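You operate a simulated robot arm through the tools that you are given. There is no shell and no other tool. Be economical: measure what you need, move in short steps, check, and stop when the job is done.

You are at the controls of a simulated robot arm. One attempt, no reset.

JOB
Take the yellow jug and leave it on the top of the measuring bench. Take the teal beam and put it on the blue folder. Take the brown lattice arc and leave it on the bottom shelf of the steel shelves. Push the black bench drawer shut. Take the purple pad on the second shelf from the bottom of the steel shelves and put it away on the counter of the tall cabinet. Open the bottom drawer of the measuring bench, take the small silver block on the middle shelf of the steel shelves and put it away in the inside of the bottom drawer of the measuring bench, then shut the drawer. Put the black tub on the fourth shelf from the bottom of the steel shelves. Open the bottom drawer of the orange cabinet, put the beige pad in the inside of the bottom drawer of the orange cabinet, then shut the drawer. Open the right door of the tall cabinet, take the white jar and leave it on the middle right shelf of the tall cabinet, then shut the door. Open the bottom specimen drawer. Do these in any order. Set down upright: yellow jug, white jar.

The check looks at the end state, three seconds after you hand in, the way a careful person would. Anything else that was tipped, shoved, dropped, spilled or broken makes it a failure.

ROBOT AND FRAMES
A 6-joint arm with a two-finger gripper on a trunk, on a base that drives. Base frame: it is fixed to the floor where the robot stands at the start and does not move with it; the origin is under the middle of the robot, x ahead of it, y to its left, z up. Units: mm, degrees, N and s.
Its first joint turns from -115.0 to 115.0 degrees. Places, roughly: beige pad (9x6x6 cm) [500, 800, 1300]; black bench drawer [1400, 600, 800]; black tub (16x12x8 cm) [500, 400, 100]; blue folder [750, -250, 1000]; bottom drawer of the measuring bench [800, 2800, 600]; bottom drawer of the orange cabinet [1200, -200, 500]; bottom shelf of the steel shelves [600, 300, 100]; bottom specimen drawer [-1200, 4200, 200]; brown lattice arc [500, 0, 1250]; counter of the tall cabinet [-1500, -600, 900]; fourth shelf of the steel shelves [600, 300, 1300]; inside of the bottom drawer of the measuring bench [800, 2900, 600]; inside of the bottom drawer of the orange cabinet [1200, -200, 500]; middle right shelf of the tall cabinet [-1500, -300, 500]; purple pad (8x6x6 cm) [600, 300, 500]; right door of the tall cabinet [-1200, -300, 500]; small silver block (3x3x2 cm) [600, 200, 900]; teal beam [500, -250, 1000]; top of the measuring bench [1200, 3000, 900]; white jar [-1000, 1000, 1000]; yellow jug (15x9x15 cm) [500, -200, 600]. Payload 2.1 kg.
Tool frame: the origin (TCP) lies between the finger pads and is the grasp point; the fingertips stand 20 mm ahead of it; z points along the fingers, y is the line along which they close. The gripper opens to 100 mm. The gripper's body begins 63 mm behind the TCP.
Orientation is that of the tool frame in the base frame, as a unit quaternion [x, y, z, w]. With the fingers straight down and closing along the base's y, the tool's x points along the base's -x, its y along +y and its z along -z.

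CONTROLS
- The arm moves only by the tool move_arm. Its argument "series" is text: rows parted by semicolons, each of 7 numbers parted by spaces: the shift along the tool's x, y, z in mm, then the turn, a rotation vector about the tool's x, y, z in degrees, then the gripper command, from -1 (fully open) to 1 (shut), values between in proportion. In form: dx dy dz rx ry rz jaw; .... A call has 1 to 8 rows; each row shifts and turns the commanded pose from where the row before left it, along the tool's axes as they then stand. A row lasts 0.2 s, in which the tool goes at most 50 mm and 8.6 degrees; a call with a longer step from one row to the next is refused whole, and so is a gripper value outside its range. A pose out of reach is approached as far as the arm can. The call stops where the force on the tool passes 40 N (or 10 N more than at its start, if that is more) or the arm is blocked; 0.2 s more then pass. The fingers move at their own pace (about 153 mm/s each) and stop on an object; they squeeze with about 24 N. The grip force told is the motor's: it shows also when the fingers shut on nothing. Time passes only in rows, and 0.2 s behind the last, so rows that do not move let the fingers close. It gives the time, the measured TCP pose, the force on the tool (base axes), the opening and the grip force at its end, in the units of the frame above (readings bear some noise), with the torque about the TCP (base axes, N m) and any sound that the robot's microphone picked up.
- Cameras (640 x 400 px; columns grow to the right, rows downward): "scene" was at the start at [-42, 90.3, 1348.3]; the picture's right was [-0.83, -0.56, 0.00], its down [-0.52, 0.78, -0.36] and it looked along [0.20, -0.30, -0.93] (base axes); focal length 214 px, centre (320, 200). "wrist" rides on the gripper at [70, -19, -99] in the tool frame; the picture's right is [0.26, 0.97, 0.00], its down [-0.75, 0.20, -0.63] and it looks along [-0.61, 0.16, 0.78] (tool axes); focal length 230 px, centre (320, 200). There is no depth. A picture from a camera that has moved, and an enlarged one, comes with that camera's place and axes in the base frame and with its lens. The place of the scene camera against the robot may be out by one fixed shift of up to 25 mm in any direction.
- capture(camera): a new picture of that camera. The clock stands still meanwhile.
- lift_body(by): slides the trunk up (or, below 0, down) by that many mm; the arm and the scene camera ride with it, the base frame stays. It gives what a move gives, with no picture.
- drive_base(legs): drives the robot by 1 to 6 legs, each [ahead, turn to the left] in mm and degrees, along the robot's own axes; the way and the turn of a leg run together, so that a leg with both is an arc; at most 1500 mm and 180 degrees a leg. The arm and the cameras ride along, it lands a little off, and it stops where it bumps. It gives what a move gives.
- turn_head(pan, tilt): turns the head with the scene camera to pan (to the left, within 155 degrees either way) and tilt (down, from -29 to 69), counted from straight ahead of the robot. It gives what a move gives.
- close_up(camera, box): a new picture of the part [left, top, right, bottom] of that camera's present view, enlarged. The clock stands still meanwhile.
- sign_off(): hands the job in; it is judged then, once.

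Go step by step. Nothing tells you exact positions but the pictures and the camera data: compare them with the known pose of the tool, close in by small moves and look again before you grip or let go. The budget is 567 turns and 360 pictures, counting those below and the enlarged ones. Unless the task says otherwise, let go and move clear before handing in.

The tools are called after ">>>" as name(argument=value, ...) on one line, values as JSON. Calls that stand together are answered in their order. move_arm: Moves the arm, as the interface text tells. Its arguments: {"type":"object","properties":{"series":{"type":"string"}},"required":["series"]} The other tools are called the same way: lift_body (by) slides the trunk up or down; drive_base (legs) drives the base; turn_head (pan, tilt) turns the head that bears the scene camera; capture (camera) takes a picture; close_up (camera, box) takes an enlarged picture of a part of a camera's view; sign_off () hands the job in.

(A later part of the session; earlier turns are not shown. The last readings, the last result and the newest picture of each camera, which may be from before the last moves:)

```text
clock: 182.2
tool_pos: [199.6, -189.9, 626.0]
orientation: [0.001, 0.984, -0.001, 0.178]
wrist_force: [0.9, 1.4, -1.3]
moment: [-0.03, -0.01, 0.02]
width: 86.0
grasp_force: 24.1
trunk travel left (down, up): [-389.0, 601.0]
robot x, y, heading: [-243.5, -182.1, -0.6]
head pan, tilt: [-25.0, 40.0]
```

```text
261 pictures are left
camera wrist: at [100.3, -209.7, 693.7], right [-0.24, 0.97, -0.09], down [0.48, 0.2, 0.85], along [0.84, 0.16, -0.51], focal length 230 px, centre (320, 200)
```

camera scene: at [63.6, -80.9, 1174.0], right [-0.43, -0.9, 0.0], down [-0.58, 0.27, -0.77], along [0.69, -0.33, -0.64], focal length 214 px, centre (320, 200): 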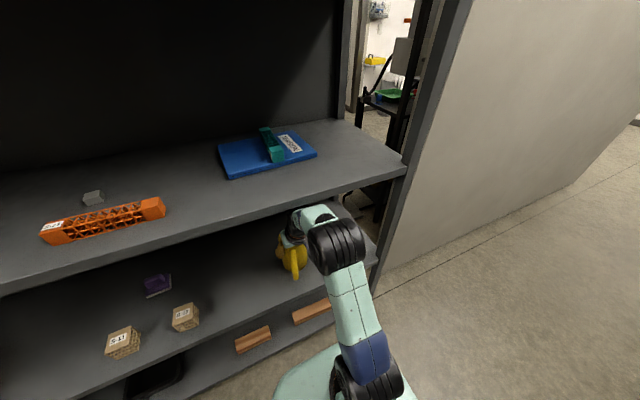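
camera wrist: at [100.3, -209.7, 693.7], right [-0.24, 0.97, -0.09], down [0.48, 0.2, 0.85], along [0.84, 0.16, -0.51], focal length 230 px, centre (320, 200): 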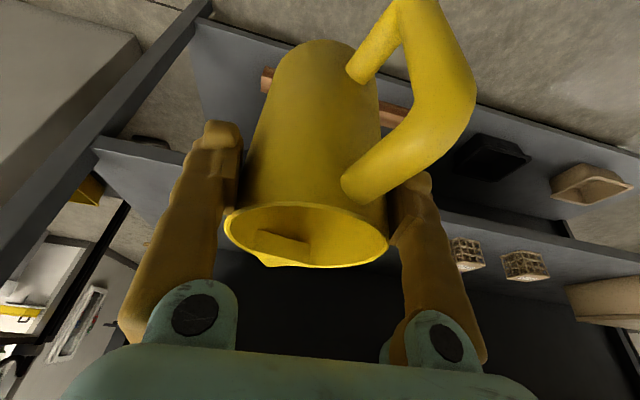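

The jug is held well. I drive left along the aisle toward the measuring bench and look at its top.

>>> drive_base(legs=[[-60, 0], [0, 90.6], [1500, 0], [300, 0]])

>>> turn_head(pan=-35, tilt=15)

>>> capture(camera="scene")

```text
clock: 195.8
tool_pos: [-259.8, 2107.1, 626.1]
orientation: [-0.693, 0.699, 0.125, 0.128]
wrist_force: [-0.2, -0.2, -2.1]
moment: [-0.03, -0.02, 0.0]
width: 83.8
grasp_force: 24.0
trunk travel left (down, up): [-389.0, 601.0]
robot x, y, heading: [-274.9, 1664.6, 89.3]
head pan, tilt: [-25.0, 40.0]
```

```text
clock: 196.7
tool_pos: [-260.4, 2105.8, 626.0]
orientation: [-0.693, 0.698, 0.125, 0.128]
wrist_force: [0.6, -0.3, -1.7]
moment: [-0.02, 0.02, -0.01]
width: 83.8
grasp_force: 24.0
trunk travel left (down, up): [-389.0, 601.0]
robot x, y, heading: [-275.3, 1661.5, 89.3]
head pan, tilt: [-35.0, 15.0]
```

```text
260 pictures are left
camera scene: at [-372.1, 1675.4, 1221.3], right [0.81, -0.58, 0.0], down [-0.15, -0.21, -0.97], along [0.56, 0.78, -0.26], focal length 214 px, centre (320, 200)
```

scene: 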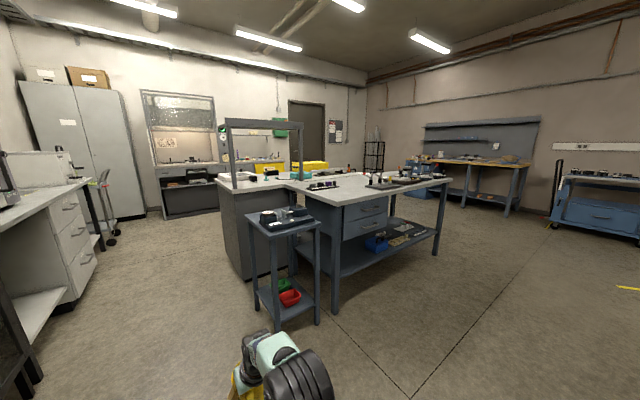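

The grip width is creeping; check the jug.

>>> capture(camera="wrist")

>>> close_up(camera="scene", box=[200, 100, 480, 275])

```text
259 pictures are left
camera wrist: at [-242.0, 2005.7, 693.5], right [-0.97, -0.23, -0.09], down [-0.2, 0.48, 0.85], along [-0.16, 0.84, -0.51], focal length 230 px, centre (320, 200)
```

wrist: 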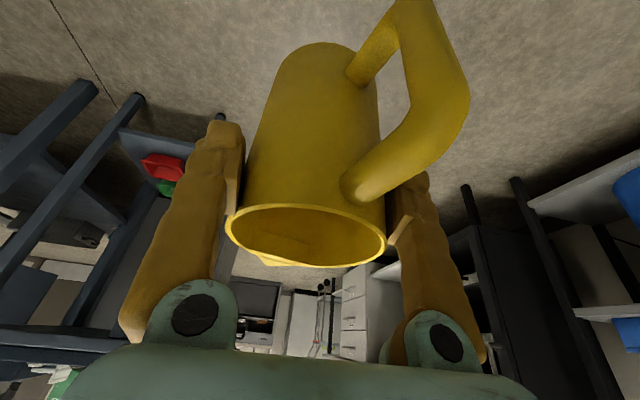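

```text
2.29 times, centred on (340, 188) of scene
camera zoom: at [-372.1, 1675.4, 1221.3], right [0.81, -0.58, 0.0], down [-0.15, -0.21, -0.97], along [0.56, 0.78, -0.26], focal length 490 px, centre (274, 229)
```

zoom: 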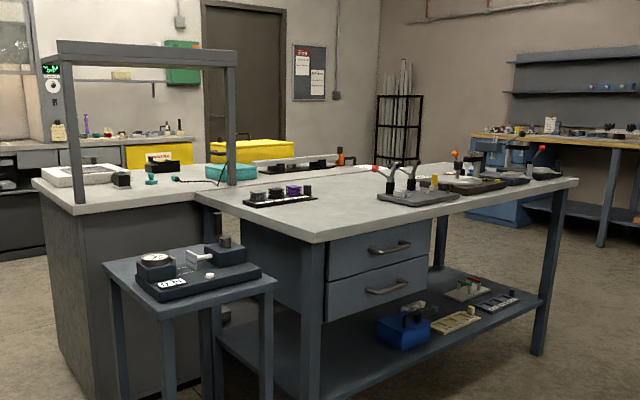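

The bench top is free near (600,2640). I'll raise the trunk, and drive to (600,~2050) facing +y.

>>> lift_body(by=400)

>>> lift_body(by=40)

>>> drive_base(legs=[[0, -89.3], [875, 0], [0, 90], [330, 0]])

>>> turn_head(pan=0, tilt=45)

>>> capture(camera="scene")

>>> capture(camera="wrist")

```text
clock: 200.6
tool_pos: [-260.9, 2107.2, 1026.1]
orientation: [-0.693, 0.698, 0.125, 0.128]
wrist_force: [-0.2, 0.0, -2.4]
moment: [-0.02, 0.0, -0.02]
width: 83.4
grasp_force: 24.2
trunk travel left (down, up): [-789.0, 201.0]
robot x, y, heading: [-274.0, 1660.2, 89.2]
head pan, tilt: [-35.0, 15.0]
```

```text
clock: 201.4
tool_pos: [-260.9, 2107.4, 1065.4]
orientation: [-0.693, 0.698, 0.125, 0.128]
wrist_force: [0.3, -0.2, -2.5]
moment: [-0.01, -0.01, 0.02]
width: 83.4
grasp_force: 24.0
trunk travel left (down, up): [-829.0, 161.0]
robot x, y, heading: [-268.1, 1661.1, 89.2]
head pan, tilt: [-35.0, 15.0]
```

```text
clock: 215.6
tool_pos: [670.3, 2424.5, 1066.9]
orientation: [-0.685, 0.706, 0.124, 0.129]
wrist_force: [-0.2, -0.6, -2.7]
moment: [-0.01, -0.05, -0.02]
width: 80.7
grasp_force: 23.4
trunk travel left (down, up): [-829.0, 161.0]
robot x, y, heading: [653.5, 1979.7, 87.9]
head pan, tilt: [-35.0, 15.0]
```

```text
clock: 216.6
tool_pos: [670.0, 2425.0, 1065.5]
orientation: [-0.684, 0.707, 0.124, 0.129]
wrist_force: [-0.3, -0.2, -2.2]
moment: [0.0, 0.0, 0.0]
width: 80.8
grasp_force: 24.0
trunk travel left (down, up): [-829.0, 161.0]
robot x, y, heading: [649.7, 1978.0, 88.0]
head pan, tilt: [0.0, 45.0]
```

```text
257 pictures are left
camera scene: at [495.4, 2002.8, 1614.7], right [1.0, -0.04, 0.0], down [-0.03, -0.71, -0.71], along [0.03, 0.71, -0.71], focal length 214 px, centre (320, 200)
```

scene: 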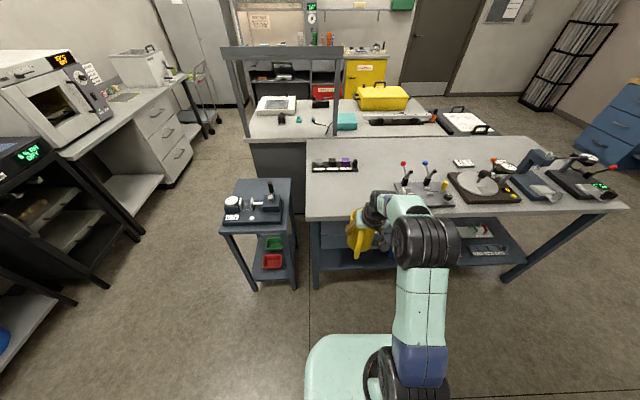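

```text
256 pictures are left
camera wrist: at [686.0, 2323.9, 1133.6], right [-0.97, -0.21, -0.09], down [-0.19, 0.49, 0.85], along [-0.14, 0.85, -0.51], focal length 230 px, centre (320, 200)
```

wrist: 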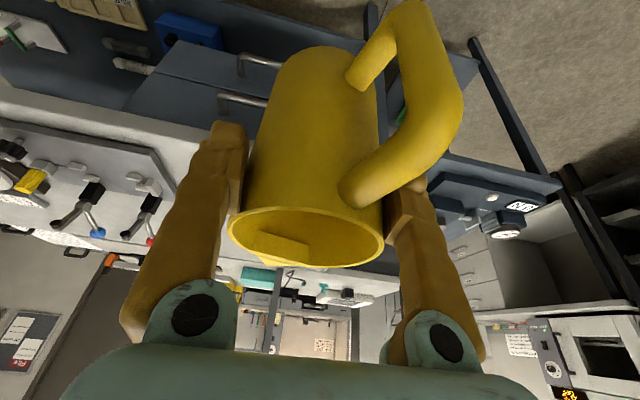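

Target about (668,2735) between the knob strip and the tray. Drive ahead 200 and recheck.

>>> drive_base(legs=[[210, 2]])

>>> capture(camera="scene")

>>> capture(camera="wrist")

```text
clock: 218.2
tool_pos: [659.6, 2627.6, 1066.8]
orientation: [0.697, -0.694, -0.126, -0.126]
wrist_force: [0.1, -0.1, -2.0]
moment: [0.04, -0.03, -0.03]
width: 80.4
grasp_force: 23.7
trunk travel left (down, up): [-829.0, 161.0]
robot x, y, heading: [650.9, 2183.9, 89.9]
head pan, tilt: [0.0, 45.0]
```

```text
255 pictures are left
camera scene: at [498.5, 2199.9, 1614.7], right [1.0, 0.0, 0.0], down [0.0, -0.71, -0.71], along [0.0, 0.71, -0.71], focal length 214 px, centre (320, 200)
```

scene: 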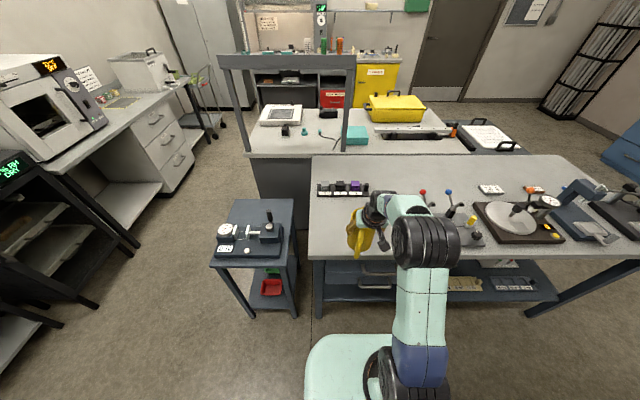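

```text
254 pictures are left
camera wrist: at [678.5, 2527.2, 1134.0], right [-0.97, -0.24, -0.09], down [-0.2, 0.48, 0.85], along [-0.16, 0.84, -0.51], focal length 230 px, centre (320, 200)
```

wrist: 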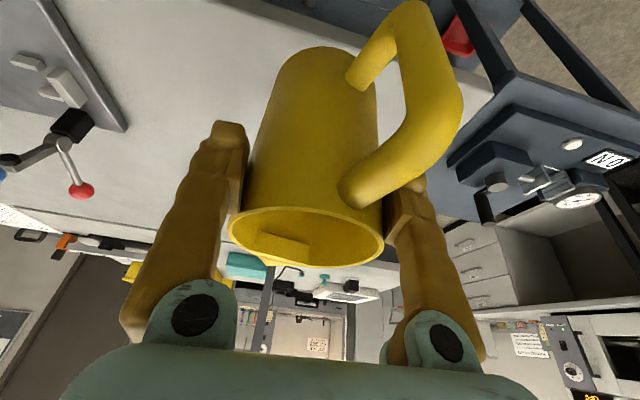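

Bench edge is y≈2640; drive 90 more so the jug centre is ~2737, then lower.

>>> drive_base(legs=[[92, 0]])

>>> lift_body(by=-35)

>>> capture(camera="wrist")

>>> capture(camera="scene")

```text
clock: 219.3
tool_pos: [660.4, 2708.3, 1071.2]
orientation: [0.696, -0.695, -0.129, -0.129]
wrist_force: [0.5, -0.8, -1.7]
moment: [-0.02, -0.02, 0.03]
width: 80.4
grasp_force: 24.2
trunk travel left (down, up): [-829.0, 161.0]
robot x, y, heading: [653.7, 2271.3, 89.8]
head pan, tilt: [0.0, 45.0]
```

```text
clock: 220.1
tool_pos: [658.8, 2716.4, 1031.3]
orientation: [0.696, -0.695, -0.126, -0.128]
wrist_force: [-1.1, 0.1, -1.9]
moment: [-0.04, -0.02, 0.03]
width: 80.5
grasp_force: 24.0
trunk travel left (down, up): [-794.0, 196.0]
robot x, y, heading: [653.4, 2272.6, 89.8]
head pan, tilt: [0.0, 45.0]
```

```text
253 pictures are left
camera wrist: at [679.0, 2616.3, 1099.6], right [-0.97, -0.24, -0.09], down [-0.2, 0.48, 0.85], along [-0.16, 0.84, -0.51], focal length 230 px, centre (320, 200)
```

wrist: 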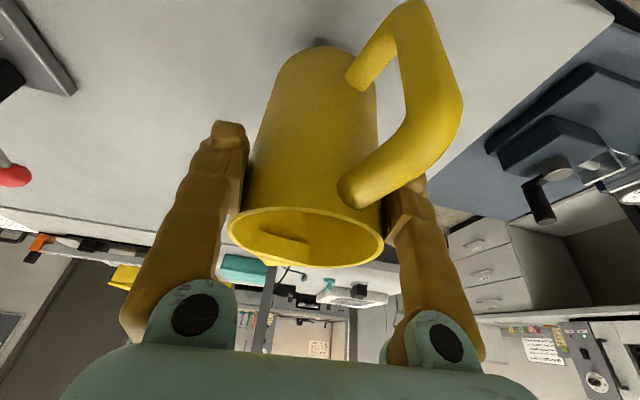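

```text
252 pictures are left
camera scene: at [498.7, 2293.4, 1579.5], right [1.0, 0.0, 0.0], down [0.0, -0.71, -0.71], along [0.0, 0.71, -0.71], focal length 214 px, centre (320, 200)
```

scene: 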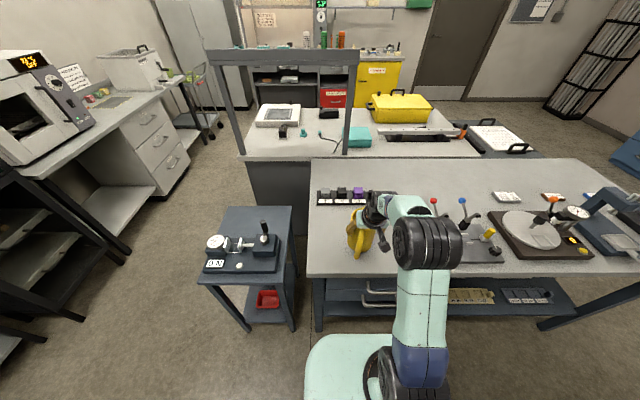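

Lower gradually to contact.

>>> lift_body(by=-12)

>>> lift_body(by=-6)

>>> lift_body(by=-5)

```text
clock: 220.7
tool_pos: [660.3, 2717.3, 1020.5]
orientation: [0.696, -0.695, -0.127, -0.128]
wrist_force: [-1.4, 0.7, -2.0]
moment: [0.01, -0.01, 0.01]
width: 80.2
grasp_force: 23.8
trunk travel left (down, up): [-782.0, 208.0]
robot x, y, heading: [652.9, 2270.8, 89.6]
head pan, tilt: [0.0, 45.0]
```

```text
clock: 221.2
tool_pos: [660.3, 2715.8, 1014.5]
orientation: [0.696, -0.695, -0.127, -0.128]
wrist_force: [-0.2, -0.3, -2.3]
moment: [0.0, -0.02, 0.0]
width: 80.4
grasp_force: 24.0
trunk travel left (down, up): [-776.0, 214.0]
robot x, y, heading: [653.0, 2270.4, 89.9]
head pan, tilt: [0.0, 45.0]
```

```text
clock: 221.8
tool_pos: [659.9, 2717.3, 1009.4]
orientation: [0.696, -0.695, -0.126, -0.127]
wrist_force: [0.2, 0.0, -2.5]
moment: [0.0, -0.03, -0.05]
width: 80.1
grasp_force: 23.8
trunk travel left (down, up): [-771.0, 219.0]
robot x, y, heading: [651.6, 2274.4, 90.0]
head pan, tilt: [0.0, 45.0]
```

>>> lift_body(by=-5)

>>> lift_body(by=-5)

>>> capture(camera="wrist")

```text
clock: 222.3
tool_pos: [660.9, 2717.0, 1003.8]
orientation: [0.696, -0.695, -0.126, -0.127]
wrist_force: [0.3, 0.4, -1.5]
moment: [-0.03, 0.0, 0.03]
width: 80.2
grasp_force: 23.9
trunk travel left (down, up): [-766.0, 224.0]
robot x, y, heading: [654.5, 2273.6, 89.6]
head pan, tilt: [0.0, 45.0]
```

```text
clock: 222.9
tool_pos: [660.4, 2716.6, 999.6]
orientation: [0.696, -0.695, -0.126, -0.127]
wrist_force: [-0.1, 0.0, -1.9]
moment: [-0.03, -0.05, 0.02]
width: 80.0
grasp_force: 24.0
trunk travel left (down, up): [-761.0, 229.0]
robot x, y, heading: [650.2, 2275.9, 90.0]
head pan, tilt: [0.0, 45.0]
```

```text
251 pictures are left
camera wrist: at [679.0, 2615.7, 1066.9], right [-0.97, -0.24, -0.09], down [-0.2, 0.48, 0.85], along [-0.16, 0.84, -0.51], focal length 230 px, centre (320, 200)
```

wrist: 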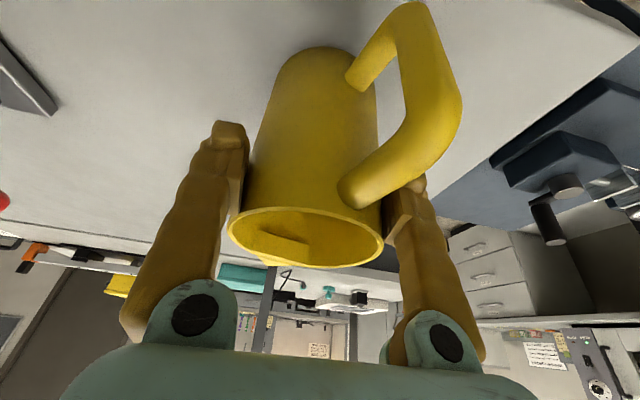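

Contact not reached yet; keep lowering in 6 mm steps.

>>> lift_body(by=-6)

>>> lift_body(by=-6)

>>> lift_body(by=-6)

>>> capture(camera="wrist")

```text
clock: 223.4
tool_pos: [659.1, 2714.1, 995.6]
orientation: [0.697, -0.694, -0.127, -0.129]
wrist_force: [-0.6, -0.8, 12.1]
moment: [0.36, -0.04, -0.02]
width: 75.9
grasp_force: 22.6
trunk travel left (down, up): [-755.0, 235.0]
robot x, y, heading: [648.1, 2273.4, 90.1]
head pan, tilt: [0.0, 45.0]
```

```text
clock: 224.0
tool_pos: [660.0, 2712.7, 989.2]
orientation: [0.697, -0.694, -0.128, -0.129]
wrist_force: [-0.4, -5.2, 16.0]
moment: [0.39, 0.0, 0.04]
width: 73.6
grasp_force: 23.3
trunk travel left (down, up): [-749.0, 241.0]
robot x, y, heading: [653.1, 2274.1, 89.9]
head pan, tilt: [0.0, 45.0]
```

```text
clock: 224.5
tool_pos: [660.4, 2712.9, 983.0]
orientation: [0.695, -0.695, -0.129, -0.129]
wrist_force: [-0.2, -5.6, 18.1]
moment: [0.33, 0.03, 0.01]
width: 72.1
grasp_force: 23.5
trunk travel left (down, up): [-743.0, 247.0]
robot x, y, heading: [650.8, 2274.7, 89.6]
head pan, tilt: [0.0, 45.0]
```

```text
250 pictures are left
camera wrist: at [678.9, 2611.2, 1050.7], right [-0.97, -0.24, -0.09], down [-0.2, 0.47, 0.86], along [-0.16, 0.85, -0.51], focal length 230 px, centre (320, 200)
```

wrist: 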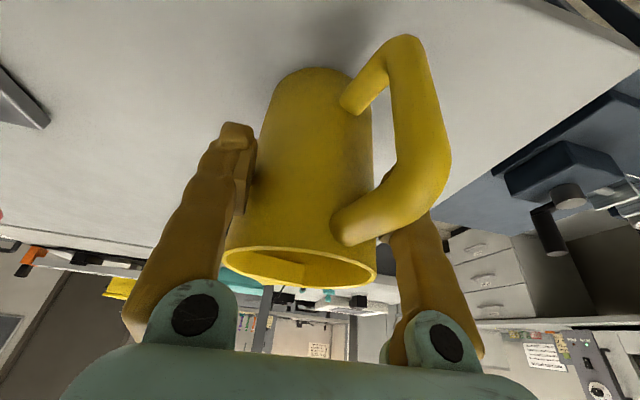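

Contact made; the jug stands on the bench. Open and see.

>>> move_arm(series="0 0 0 0 0 0 -0.6; 0 0 0 0 0 0 -1; 0 0 0 0 0 0 -1; 0 0 0 0 0 0 -1")

>>> capture(camera="wrist")

```text
clock: 225.5
tool_pos: [660.4, 2716.6, 981.6]
orientation: [0.697, -0.694, -0.127, -0.127]
wrist_force: [-1.0, 0.3, -0.4]
moment: [0.01, 0.0, 0.0]
width: 100.1
grasp_force: 0.0
trunk travel left (down, up): [-743.0, 247.0]
robot x, y, heading: [649.9, 2275.9, 90.0]
head pan, tilt: [0.0, 45.0]
```

```text
249 pictures are left
camera wrist: at [679.0, 2615.1, 1049.2], right [-0.97, -0.24, -0.09], down [-0.2, 0.48, 0.85], along [-0.16, 0.84, -0.51], focal length 230 px, centre (320, 200)
```

wrist: 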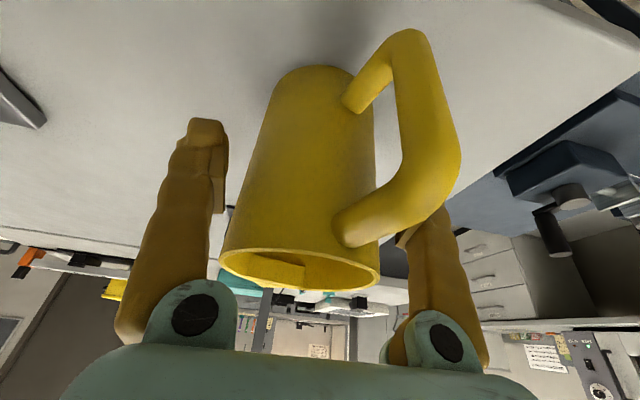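

The jug stands upright. The handle sits near one finger, so I raise straight up before backing off.

>>> lift_body(by=50)

>>> lift_body(by=60)

>>> drive_base(legs=[[-250, 0]])

>>> capture(camera="scene")

```text
clock: 226.4
tool_pos: [660.5, 2716.9, 1030.6]
orientation: [0.696, -0.695, -0.126, -0.128]
wrist_force: [0.1, 0.2, -0.7]
moment: [0.0, -0.01, 0.01]
width: 100.1
grasp_force: 0.0
trunk travel left (down, up): [-793.0, 197.0]
robot x, y, heading: [652.7, 2274.1, 90.1]
head pan, tilt: [0.0, 45.0]
```

```text
clock: 227.4
tool_pos: [660.3, 2716.6, 1090.6]
orientation: [0.696, -0.695, -0.126, -0.127]
wrist_force: [0.2, -0.8, 0.1]
moment: [0.03, -0.02, 0.01]
width: 99.8
grasp_force: 0.1
trunk travel left (down, up): [-853.0, 137.0]
robot x, y, heading: [648.5, 2276.9, 89.7]
head pan, tilt: [0.0, 45.0]
```

```text
clock: 229.3
tool_pos: [658.7, 2465.9, 1092.5]
orientation: [0.696, -0.695, -0.126, -0.127]
wrist_force: [0.0, 0.5, 0.6]
moment: [0.03, 0.0, 0.03]
width: 100.0
grasp_force: 0.0
trunk travel left (down, up): [-853.0, 137.0]
robot x, y, heading: [653.9, 2021.5, 90.2]
head pan, tilt: [0.0, 45.0]
```

```text
248 pictures are left
camera scene: at [497.9, 2041.9, 1638.5], right [1.0, 0.0, 0.0], down [0.0, -0.71, -0.71], along [0.0, 0.71, -0.71], focal length 214 px, centre (320, 200)
```

scene: 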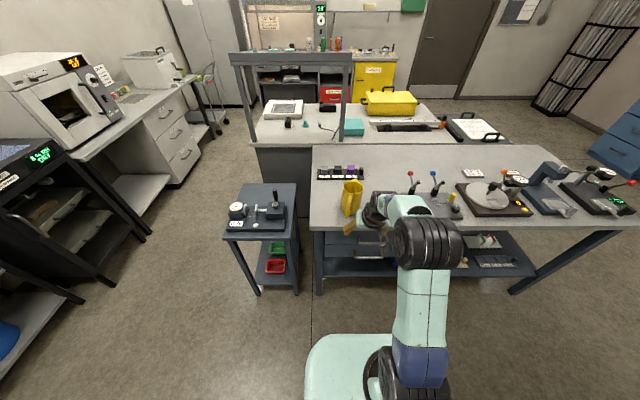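

The jug is placed. While here, I'll open the bench's bottom drawer. Lower the trunk and look at the handles.

>>> lift_body(by=-373)

>>> capture(camera="wrist")

>>> turn_head(pan=-5, tilt=35)

>>> capture(camera="scene")

```text
clock: 232.9
tool_pos: [658.8, 2464.1, 718.9]
orientation: [0.696, -0.695, -0.126, -0.128]
wrist_force: [1.1, -0.6, -0.5]
moment: [-0.02, 0.02, 0.0]
width: 99.9
grasp_force: 0.0
trunk travel left (down, up): [-480.0, 510.0]
robot x, y, heading: [652.2, 2022.5, 89.8]
head pan, tilt: [0.0, 45.0]
```

```text
247 pictures are left
camera wrist: at [678.3, 2363.6, 786.1], right [-0.97, -0.24, -0.09], down [-0.2, 0.48, 0.85], along [-0.16, 0.84, -0.51], focal length 230 px, centre (320, 200)
```

wrist: 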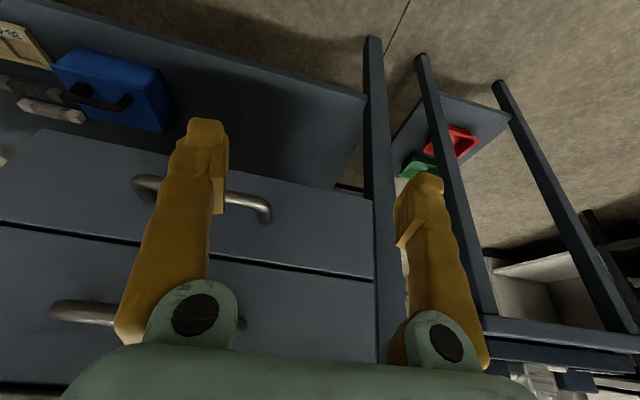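

```text
clock: 233.6
tool_pos: [659.1, 2465.2, 718.8]
orientation: [0.697, -0.695, -0.127, -0.127]
wrist_force: [-0.2, -0.6, -0.3]
moment: [-0.01, -0.04, 0.02]
width: 100.1
grasp_force: 0.1
trunk travel left (down, up): [-480.0, 510.0]
robot x, y, heading: [650.0, 2022.4, 89.9]
head pan, tilt: [-5.0, 35.0]
```

```text
246 pictures are left
camera scene: at [505.6, 2046.6, 1280.4], right [1.0, -0.09, 0.0], down [-0.05, -0.57, -0.82], along [0.07, 0.82, -0.57], focal length 214 px, centre (320, 200)
```

scene: 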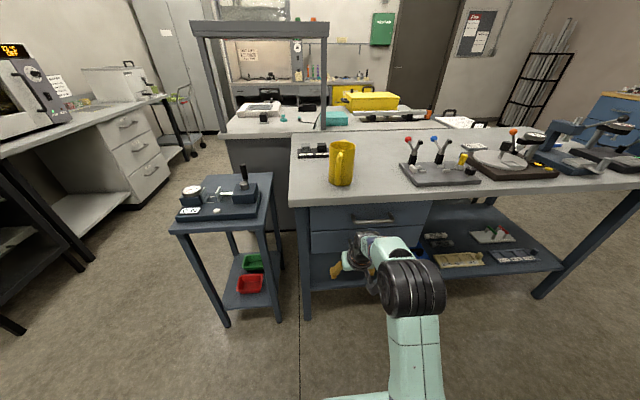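

Bottom handle bar: x≈693–845, z≈655. I roll the tool 90° and pitch it to 45°, then shift the robot to x≈769.

>>> move_arm(series="0 0 0 0 0 8.2 -1; 0 0 0 0 0 8.2 -1; 0 0 0 0 0 8.2 -1; 0 0 0 0 0 8.2 -1; 0 0 0 0 0 8.2 -1; 0 0 0 0 0 8.2 -1; 0 0 0 0 0 8.2 -1; 0 0 0 0 0 8.2 -1")

>>> move_arm(series="0 0 0 0 0 8.2 -1; 0 0 0 0 0 8.2 -1; 0 0 0 0 0 8 -1; 0 10 0 -6 0 0 -1; 0 10 0 -6 0 0 -1; 0 10 0 -6 0 0 -1; 0 10 0 -6 0 0 -1; 0 0 0 0 0 0 -1")

>>> drive_base(legs=[[-100, 0], [0, -90], [112, 0], [0, 90]])

>>> capture(camera="wrist")

```text
clock: 235.4
tool_pos: [659.0, 2464.0, 718.4]
orientation: [-0.208, 0.961, 0.176, 0.039]
wrist_force: [-0.7, -0.2, -1.0]
moment: [0.02, 0.0, 0.0]
width: 99.8
grasp_force: 0.1
trunk travel left (down, up): [-480.0, 510.0]
robot x, y, heading: [650.2, 2018.4, 89.9]
head pan, tilt: [-5.0, 35.0]
```

```text
clock: 237.2
tool_pos: [657.5, 2499.7, 738.0]
orientation: [-0.001, 0.925, 0.381, -0.001]
wrist_force: [-0.9, -0.5, 0.0]
moment: [-0.01, -0.03, 0.0]
width: 100.0
grasp_force: 0.0
trunk travel left (down, up): [-480.0, 510.0]
robot x, y, heading: [654.8, 2018.4, 89.8]
head pan, tilt: [-5.0, 35.0]
```

```text
clock: 246.8
tool_pos: [790.5, 2396.4, 737.0]
orientation: [0.018, 0.925, 0.38, 0.007]
wrist_force: [-0.3, -0.4, 0.1]
moment: [0.0, 0.0, -0.04]
width: 100.2
grasp_force: 0.1
trunk travel left (down, up): [-480.0, 510.0]
robot x, y, heading: [767.6, 1920.4, 87.8]
head pan, tilt: [-5.0, 35.0]
```

```text
245 pictures are left
camera wrist: at [717.6, 2314.8, 794.8], right [-0.23, 0.7, 0.68], down [0.74, -0.33, 0.59], along [0.63, 0.64, -0.44], focal length 230 px, centre (320, 200)
```

wrist: 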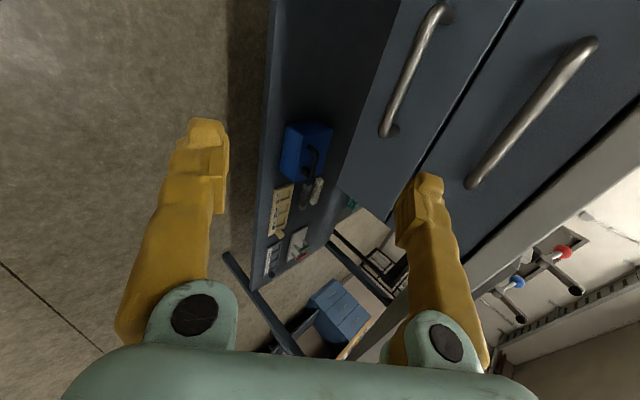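

Handle bar at y≈2633, z≈655, centre x≈762. I square up, drive to the pre-grasp point and narrow the jaws.

>>> drive_base(legs=[[0, 2.2], [150, 0]])

>>> lift_body(by=-40)

>>> move_arm(series="0 0 0 0 0 0 0.3; 0 0 0 0 0 0 0.3; 0 0 0 0 0 0 0.3")

>>> capture(camera="wrist")

```text
clock: 248.5
tool_pos: [775.4, 2546.9, 737.1]
orientation: [0.002, 0.925, 0.38, 0.001]
wrist_force: [0.3, 0.4, -1.0]
moment: [-0.01, -0.01, 0.0]
width: 100.1
grasp_force: 0.0
trunk travel left (down, up): [-480.0, 510.0]
robot x, y, heading: [760.4, 2070.3, 89.6]
head pan, tilt: [-5.0, 35.0]
```

```text
clock: 249.3
tool_pos: [776.9, 2547.3, 697.5]
orientation: [0.003, 0.925, 0.38, 0.001]
wrist_force: [0.1, 0.1, 1.0]
moment: [0.01, 0.01, -0.01]
width: 100.0
grasp_force: 0.0
trunk travel left (down, up): [-440.0, 550.0]
robot x, y, heading: [763.7, 2068.3, 89.3]
head pan, tilt: [-5.0, 35.0]
```

```text
clock: 250.2
tool_pos: [775.0, 2546.0, 697.6]
orientation: [0.002, 0.925, 0.38, 0.001]
wrist_force: [0.6, 0.1, 0.1]
moment: [0.01, -0.02, -0.04]
width: 35.0
grasp_force: 0.1
trunk travel left (down, up): [-440.0, 550.0]
robot x, y, heading: [763.5, 2067.5, 89.4]
head pan, tilt: [-5.0, 35.0]
```

```text
244 pictures are left
camera wrist: at [705.5, 2462.9, 754.8], right [-0.25, 0.69, 0.68], down [0.75, -0.3, 0.59], along [0.61, 0.66, -0.44], focal length 230 px, centre (320, 200)
```

wrist: 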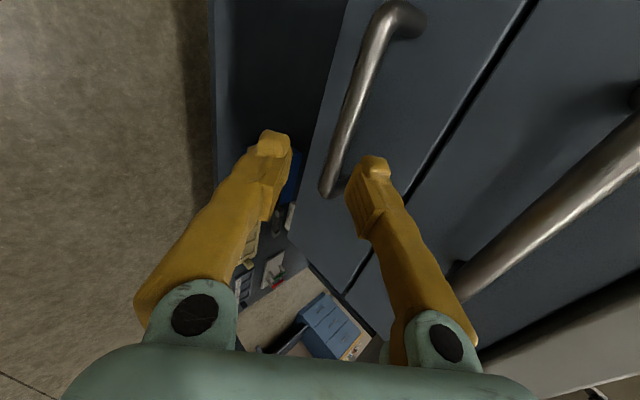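

Stereo gives the bar at y≈2609, z≈666. I shift along the jaw axis and look again before advancing.

>>> move_arm(series="0 11 0 0 0 0 0.3; 0 11.5 10 0 0 0 0.3; 0 0 20 0 0 0 0.3; 0 0 0 0 0 0 0.3")

>>> capture(camera="wrist")

```text
clock: 251.2
tool_pos: [775.5, 2579.0, 692.4]
orientation: [0.003, 0.925, 0.381, 0.002]
wrist_force: [0.9, 0.4, 0.2]
moment: [-0.02, -0.01, -0.01]
width: 35.1
grasp_force: 0.1
out of reach, approached as far as the arm can: row 2
trunk travel left (down, up): [-440.0, 550.0]
robot x, y, heading: [763.2, 2067.1, 89.4]
head pan, tilt: [-5.0, 35.0]
```

```text
243 pictures are left
camera wrist: at [706.2, 2495.4, 749.1], right [-0.26, 0.69, 0.68], down [0.75, -0.3, 0.59], along [0.61, 0.66, -0.44], focal length 230 px, centre (320, 200)
```

wrist: 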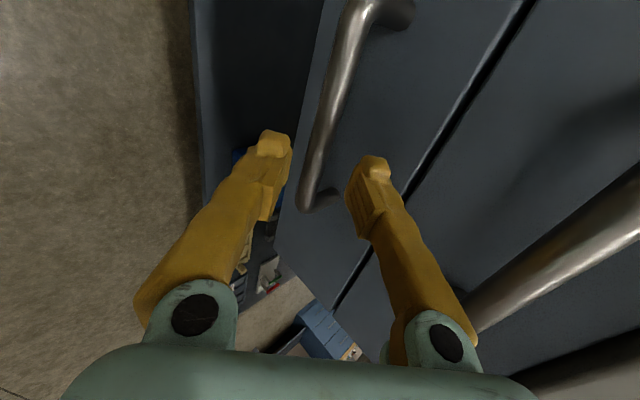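

The bar lies between the fingers. Advance along the tool axis.

>>> move_arm(series="0 2 12 0 0 0 0.3; 0 1 12 0 0 0 0.3; 0 0 10 0 0 0 0.3; 0 0 0 0 0 0 0.3")

>>> capture(camera="wrist")

```text
clock: 252.2
tool_pos: [776.2, 2605.0, 669.3]
orientation: [0.003, 0.925, 0.381, 0.001]
wrist_force: [0.4, 0.3, 0.4]
moment: [0.04, 0.04, 0.02]
width: 35.0
grasp_force: 0.0
trunk travel left (down, up): [-440.0, 550.0]
robot x, y, heading: [763.8, 2070.5, 89.4]
head pan, tilt: [-5.0, 35.0]
```

```text
242 pictures are left
camera wrist: at [706.8, 2521.9, 726.4], right [-0.25, 0.69, 0.68], down [0.75, -0.3, 0.59], along [0.61, 0.66, -0.44], focal length 230 px, centre (320, 200)
```

wrist: 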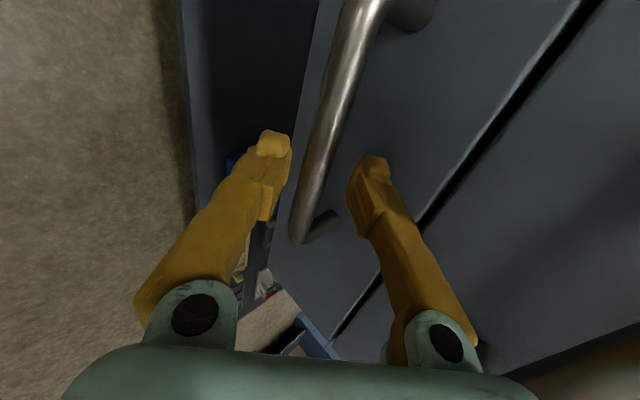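

The bar is between the pads. Close and pull by backing up.

>>> move_arm(series="0 0 0 0 0 0 1; 0 0 0 0 0 0 1; 0 0 0 0 0 0 1")

>>> drive_base(legs=[[-60, 0]])

>>> capture(camera="wrist")

```text
clock: 252.9
tool_pos: [776.1, 2604.0, 667.6]
orientation: [0.002, 0.926, 0.377, 0.002]
wrist_force: [-0.3, -14.8, -17.6]
moment: [-0.29, -0.45, 0.52]
width: 14.9
grasp_force: 41.2
trunk travel left (down, up): [-440.0, 550.0]
robot x, y, heading: [767.8, 2068.2, 89.4]
head pan, tilt: [-5.0, 35.0]
```

```text
clock: 253.9
tool_pos: [776.9, 2549.4, 669.3]
orientation: [0.002, 0.925, 0.38, 0.002]
wrist_force: [6.3, -0.4, -14.6]
moment: [-0.11, -0.58, 0.35]
width: 14.3
grasp_force: 40.5
trunk travel left (down, up): [-440.0, 550.0]
robot x, y, heading: [765.9, 2011.9, 89.7]
head pan, tilt: [-5.0, 35.0]
```

```text
241 pictures are left
camera wrist: at [706.7, 2466.0, 725.4], right [-0.25, 0.69, 0.68], down [0.75, -0.3, 0.59], along [0.61, 0.66, -0.44], focal length 230 px, centre (320, 200)
```

wrist: 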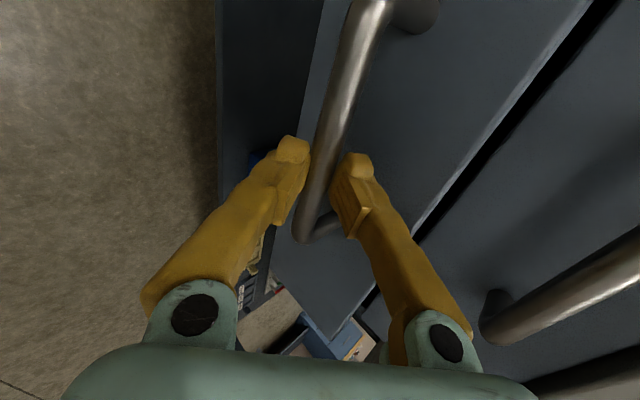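

Drawer is coming out. Pull further.

>>> drive_base(legs=[[-150, 0]])

>>> capture(camera="scene")

```text
clock: 255.3
tool_pos: [776.7, 2395.9, 668.5]
orientation: [0.003, 0.925, 0.379, 0.001]
wrist_force: [13.9, 0.6, -9.8]
moment: [-0.08, -0.83, 0.0]
width: 14.1
grasp_force: 40.6
trunk travel left (down, up): [-440.0, 550.0]
robot x, y, heading: [761.4, 1863.1, 89.0]
head pan, tilt: [-5.0, 35.0]
```

```text
240 pictures are left
camera scene: at [619.7, 1887.6, 1240.7], right [0.99, -0.1, 0.0], down [-0.06, -0.57, -0.82], along [0.08, 0.81, -0.58], focal length 214 px, centre (320, 200)
```

scene: 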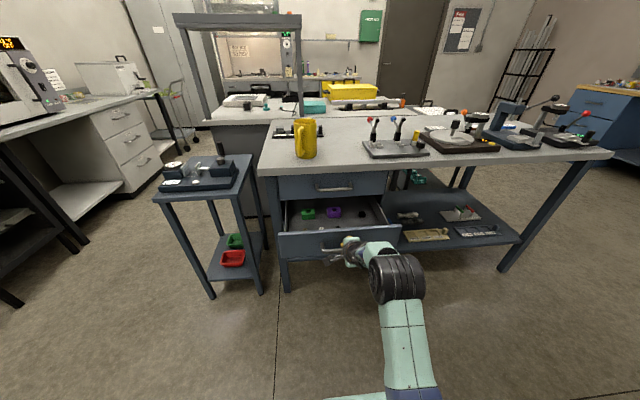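

The drawer is open ~210 mm. Release and withdraw.

>>> move_arm(series="0 0 0 0 0 0 0.3; 0 0 0 0 0 0 0.3; 0 -3 -15 0 0 0 0.3; 0 0 -25 0 0 0 0.3; 0 0 -30 0 0 0 0.3; 0 0 -30 0 0 0 -1; 0 0 0 0 0 0 -1")

>>> drive_base(legs=[[-200, 0]])

>>> capture(camera="scene")

```text
clock: 256.9
tool_pos: [774.3, 2323.3, 731.2]
orientation: [0.003, 0.924, 0.383, 0.002]
wrist_force: [0.4, 0.5, 0.0]
moment: [0.01, -0.01, 0.01]
width: 99.8
grasp_force: 0.1
out of reach, approached as far as the arm can: row 5, 6
trunk travel left (down, up): [-440.0, 550.0]
robot x, y, heading: [764.4, 1856.3, 89.1]
head pan, tilt: [-5.0, 35.0]
```

```text
clock: 258.5
tool_pos: [767.7, 2123.1, 729.8]
orientation: [0.0, 0.924, 0.383, 0.0]
wrist_force: [-0.2, -0.4, -0.1]
moment: [0.02, -0.02, 0.0]
width: 100.1
grasp_force: 0.1
trunk travel left (down, up): [-440.0, 550.0]
robot x, y, heading: [761.9, 1654.7, 89.6]
head pan, tilt: [-5.0, 35.0]
```

```text
239 pictures are left
camera scene: at [614.9, 1683.0, 1240.4], right [1.0, -0.09, 0.0], down [-0.05, -0.57, -0.82], along [0.08, 0.82, -0.57], focal length 214 px, centre (320, 200)
```

scene: 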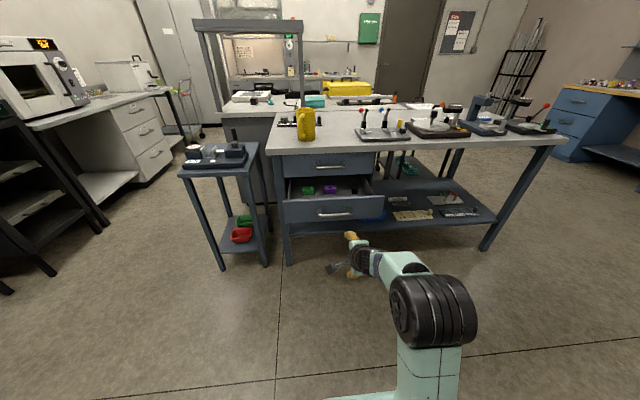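

Next, the bottom specimen drawer nearby at (-1200,4200,200). I drive toward it along the aisle x≈-450.

>>> drive_base(legs=[[0, 90], [1200, 0], [0, -90], [1500, 0]])

>>> turn_head(pan=30, tilt=30)

>>> capture(camera="scene")

```text
clock: 279.5
tool_pos: [-493.4, 3685.4, 730.6]
orientation: [-0.017, 0.923, 0.383, -0.006]
wrist_force: [1.2, 1.0, -0.2]
moment: [0.01, -0.01, -0.01]
width: 100.0
grasp_force: 0.1
trunk travel left (down, up): [-440.0, 550.0]
robot x, y, heading: [-491.3, 3221.7, 92.0]
head pan, tilt: [-5.0, 35.0]
```

```text
clock: 280.5
tool_pos: [-495.2, 3685.1, 731.6]
orientation: [-0.017, 0.924, 0.383, -0.006]
wrist_force: [0.6, -0.8, 0.0]
moment: [0.0, -0.04, 0.0]
width: 100.2
grasp_force: 0.1
trunk travel left (down, up): [-440.0, 550.0]
robot x, y, heading: [-485.7, 3221.6, 91.7]
head pan, tilt: [30.0, 30.0]
```

```text
238 pictures are left
camera scene: at [-684.6, 3229.7, 1248.2], right [0.85, 0.52, 0.0], down [0.26, -0.43, -0.87], along [-0.45, 0.74, -0.5], focal length 214 px, centre (320, 200)
```

scene: 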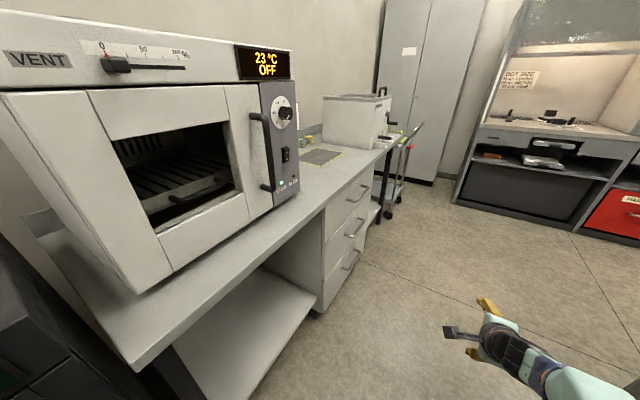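

Specimen handles lie at about x≈-1020, y≈4190; the bottom one at z≈243. I go level with it and face it.

>>> drive_base(legs=[[0, -6], [970, 0], [0, 94]])

>>> lift_body(by=-400)

>>> turn_head(pan=0, tilt=40)

>>> capture(camera="scene")

>>> capture(camera="wrist")

```text
clock: 289.9
tool_pos: [-880.8, 4173.1, 730.5]
orientation: [-0.65, 0.657, 0.273, -0.268]
wrist_force: [-0.4, -0.3, 0.4]
moment: [0.02, -0.02, 0.02]
width: 100.2
grasp_force: 0.0
trunk travel left (down, up): [-440.0, 550.0]
robot x, y, heading: [-414.7, 4161.4, 179.2]
head pan, tilt: [30.0, 30.0]
```

```text
clock: 293.7
tool_pos: [-880.4, 4174.4, 331.9]
orientation: [-0.65, 0.657, 0.273, -0.268]
wrist_force: [-1.0, -1.0, -0.4]
moment: [-0.04, 0.04, 0.01]
width: 99.9
grasp_force: 0.0
trunk travel left (down, up): [-40.0, 950.0]
robot x, y, heading: [-415.9, 4159.0, 179.0]
head pan, tilt: [30.0, 30.0]
```

```text
clock: 294.7
tool_pos: [-880.8, 4175.2, 331.2]
orientation: [-0.649, 0.657, 0.273, -0.269]
wrist_force: [-0.6, -0.3, 0.4]
moment: [-0.01, -0.05, 0.0]
width: 100.0
grasp_force: 0.1
trunk travel left (down, up): [-40.0, 950.0]
robot x, y, heading: [-414.3, 4163.9, 178.9]
head pan, tilt: [0.0, 40.0]
```

```text
237 pictures are left
camera scene: at [-456.8, 4018.2, 832.9], right [0.02, 1.0, 0.0], down [0.64, -0.01, -0.77], along [-0.77, 0.01, -0.64], focal length 214 px, centre (320, 200)
```

scene: 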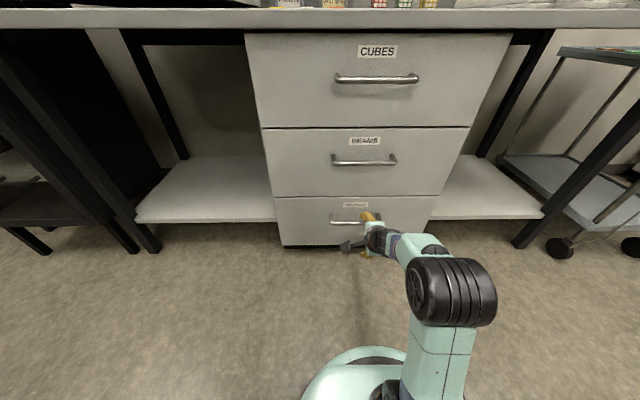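

```text
236 pictures are left
camera wrist: at [-798.2, 4102.8, 386.9], right [-0.69, -0.25, 0.68], down [0.31, 0.75, 0.59], along [-0.66, 0.62, -0.43], focal length 230 px, centre (320, 200)
```

wrist: 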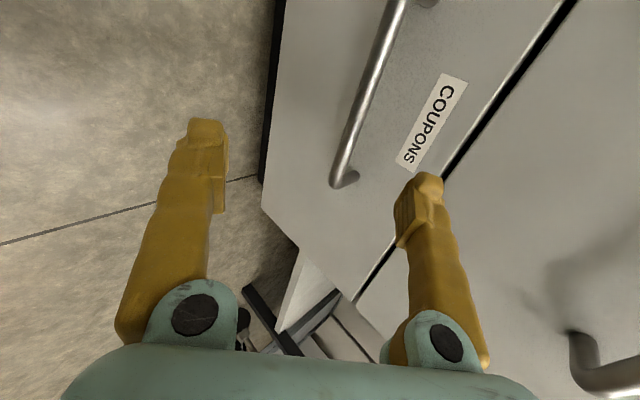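

I see the COUPONS (bottom) drawer's bar. I move ahead 60 mm to triangulate.

>>> drive_base(legs=[[60, 1]])

>>> capture(camera="wrist")

```text
clock: 295.6
tool_pos: [-940.6, 4167.0, 331.5]
orientation: [0.656, -0.651, -0.27, 0.271]
wrist_force: [-0.1, -0.4, 0.3]
moment: [-0.03, 0.01, -0.01]
width: 100.1
grasp_force: 0.0
trunk travel left (down, up): [-40.0, 950.0]
robot x, y, heading: [-473.9, 4162.8, -180.1]
head pan, tilt: [0.0, 40.0]
```

```text
235 pictures are left
camera wrist: at [-856.4, 4096.2, 386.9], right [-0.68, -0.26, 0.68], down [0.3, 0.75, 0.59], along [-0.67, 0.6, -0.43], focal length 230 px, centre (320, 200)
```

wrist: 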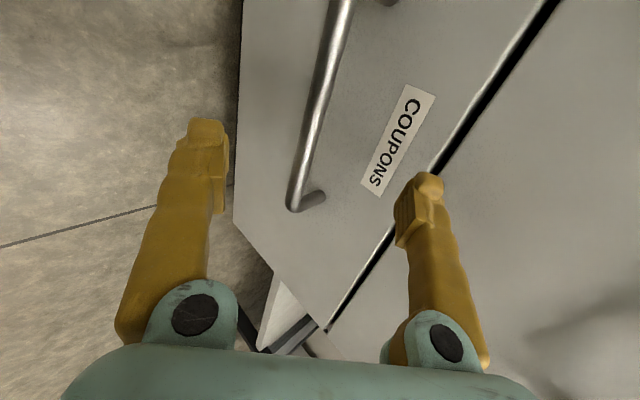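

Triangulated: bar at x≈-994, z≈271, centre y≈4166. Lower 30, then approach with the arm as before.

>>> lift_body(by=-30)

>>> move_arm(series="0 8 0 0 0 0 0.3; 0 7 8 0 0 0 0.3; 0 0 15 0 0 0 0.3; 0 0 12 0 0 0 0.3; 0 0 0 0 0 0 0.3")

>>> capture(camera="wrist")

```text
clock: 296.4
tool_pos: [-940.6, 4166.2, 300.0]
orientation: [0.656, -0.651, -0.27, 0.271]
wrist_force: [0.1, -0.1, -0.4]
moment: [0.02, 0.03, 0.03]
width: 100.1
grasp_force: 0.1
trunk travel left (down, up): [-10.0, 980.0]
robot x, y, heading: [-475.8, 4160.4, -180.0]
head pan, tilt: [0.0, 40.0]
```

```text
clock: 297.6
tool_pos: [-967.0, 4167.4, 282.9]
orientation: [0.656, -0.651, -0.268, 0.272]
wrist_force: [-0.3, 0.3, 0.1]
moment: [0.02, -0.02, 0.01]
width: 35.0
grasp_force: 0.2
out of reach, approached as far as the arm can: row 1, 2, 4
trunk travel left (down, up): [-10.0, 980.0]
robot x, y, heading: [-475.1, 4161.8, -179.8]
head pan, tilt: [0.0, 40.0]
```

```text
234 pictures are left
camera wrist: at [-883.6, 4096.3, 339.6], right [-0.68, -0.26, 0.68], down [0.3, 0.75, 0.59], along [-0.67, 0.6, -0.44], focal length 230 px, centre (320, 200)
```

wrist: 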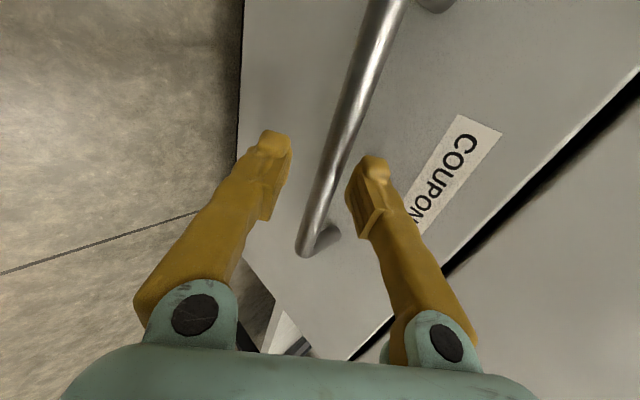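

Bar between the fingers; drive ahead 15 and go 13 along the tool axis.

>>> drive_base(legs=[[14, 0]])

>>> move_arm(series="0 0 8 0 0 0 0.3; 0 0 6 0 0 0 0.3; 0 0 0 0 0 0 0.3")

>>> capture(camera="wrist")

```text
clock: 298.4
tool_pos: [-981.6, 4166.1, 283.4]
orientation: [0.656, -0.651, -0.269, 0.271]
wrist_force: [0.4, -0.8, 0.2]
moment: [0.0, 0.0, 0.01]
width: 34.8
grasp_force: 0.0
trunk travel left (down, up): [-10.0, 980.0]
robot x, y, heading: [-489.3, 4160.9, -180.0]
head pan, tilt: [0.0, 40.0]
```

```text
clock: 299.2
tool_pos: [-992.2, 4165.2, 272.6]
orientation: [0.656, -0.65, -0.269, 0.271]
wrist_force: [0.4, -0.2, -0.6]
moment: [-0.02, 0.0, -0.03]
width: 34.8
grasp_force: 0.1
trunk travel left (down, up): [-10.0, 980.0]
robot x, y, heading: [-486.9, 4159.8, -180.1]
head pan, tilt: [0.0, 40.0]
```

```text
233 pictures are left
camera wrist: at [-908.1, 4095.7, 329.8], right [-0.68, -0.26, 0.68], down [0.3, 0.75, 0.59], along [-0.67, 0.6, -0.44], focal length 230 px, centre (320, 200)
```

wrist: 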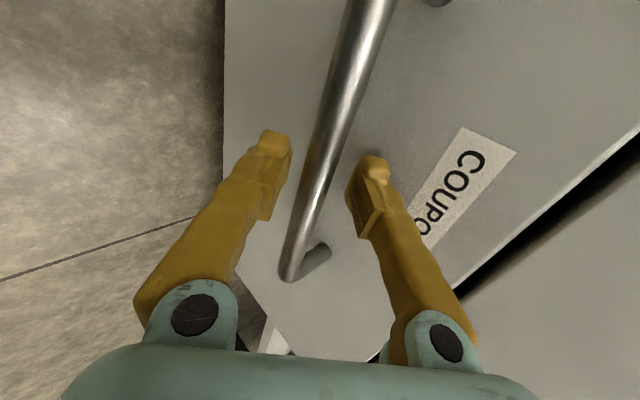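

Grip and pull.

>>> move_arm(series="0 0 0 0 0 0 1; 0 0 0 0 0 0 1; 0 0 0 0 0 0 1")

>>> drive_base(legs=[[-120, 0]])

>>> drive_base(legs=[[-120, 0]])

>>> capture(camera="scene")

```text
clock: 300.0
tool_pos: [-990.9, 4167.1, 269.3]
orientation: [0.657, -0.652, -0.267, 0.268]
wrist_force: [21.1, -3.6, -15.7]
moment: [-0.06, -0.09, -0.01]
width: 7.2
grasp_force: 35.5
trunk travel left (down, up): [-10.0, 980.0]
robot x, y, heading: [-486.1, 4162.2, -179.8]
head pan, tilt: [0.0, 40.0]
```

```text
clock: 301.2
tool_pos: [-869.6, 4165.0, 270.2]
orientation: [0.657, -0.651, -0.266, 0.269]
wrist_force: [2.9, 3.2, -24.6]
moment: [0.1, -0.03, -0.17]
width: 7.5
grasp_force: 35.7
trunk travel left (down, up): [-10.0, 980.0]
robot x, y, heading: [-365.6, 4156.3, -180.0]
head pan, tilt: [0.0, 40.0]
```

```text
clock: 302.4
tool_pos: [-750.0, 4165.4, 270.9]
orientation: [0.658, -0.651, -0.268, 0.269]
wrist_force: [3.4, -22.6, -18.2]
moment: [-0.2, -0.04, 0.04]
width: 7.7
grasp_force: 35.8
trunk travel left (down, up): [-10.0, 980.0]
robot x, y, heading: [-247.1, 4161.2, -179.9]
head pan, tilt: [0.0, 40.0]
```

```text
232 pictures are left
camera scene: at [-287.4, 4017.7, 802.5], right [0.0, 1.0, 0.0], down [0.65, 0.0, -0.76], along [-0.76, 0.0, -0.65], focal length 214 px, centre (320, 200)
```

scene: 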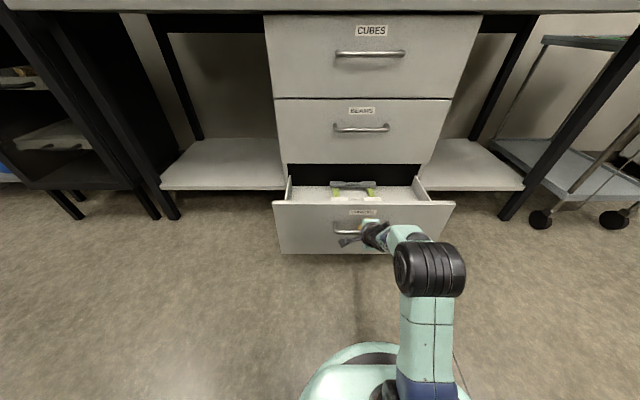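

Open 240 mm. I pull a bit more to be sure it's fully open.

>>> drive_base(legs=[[-80, 0]])

>>> capture(camera="scene")

```text
clock: 303.5
tool_pos: [-670.1, 4166.0, 271.1]
orientation: [0.658, -0.651, -0.267, 0.268]
wrist_force: [2.8, -11.0, -13.1]
moment: [-0.06, -0.01, -0.04]
width: 7.5
grasp_force: 35.7
trunk travel left (down, up): [-10.0, 980.0]
robot x, y, heading: [-172.9, 4161.2, -180.0]
head pan, tilt: [0.0, 40.0]
```

```text
231 pictures are left
camera scene: at [-207.7, 4018.2, 802.7], right [0.0, 1.0, 0.0], down [0.64, 0.0, -0.76], along [-0.76, 0.0, -0.64], focal length 214 px, centre (320, 200)
```

scene: 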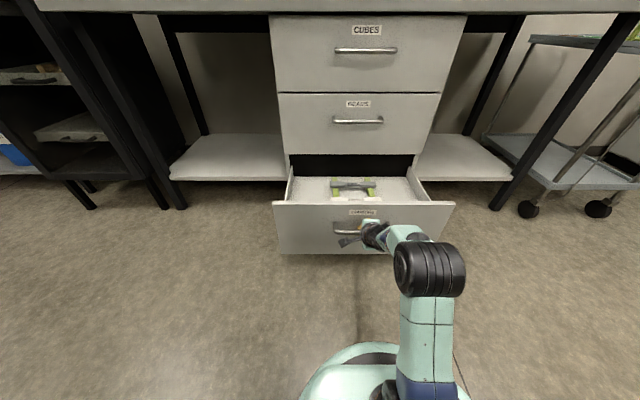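

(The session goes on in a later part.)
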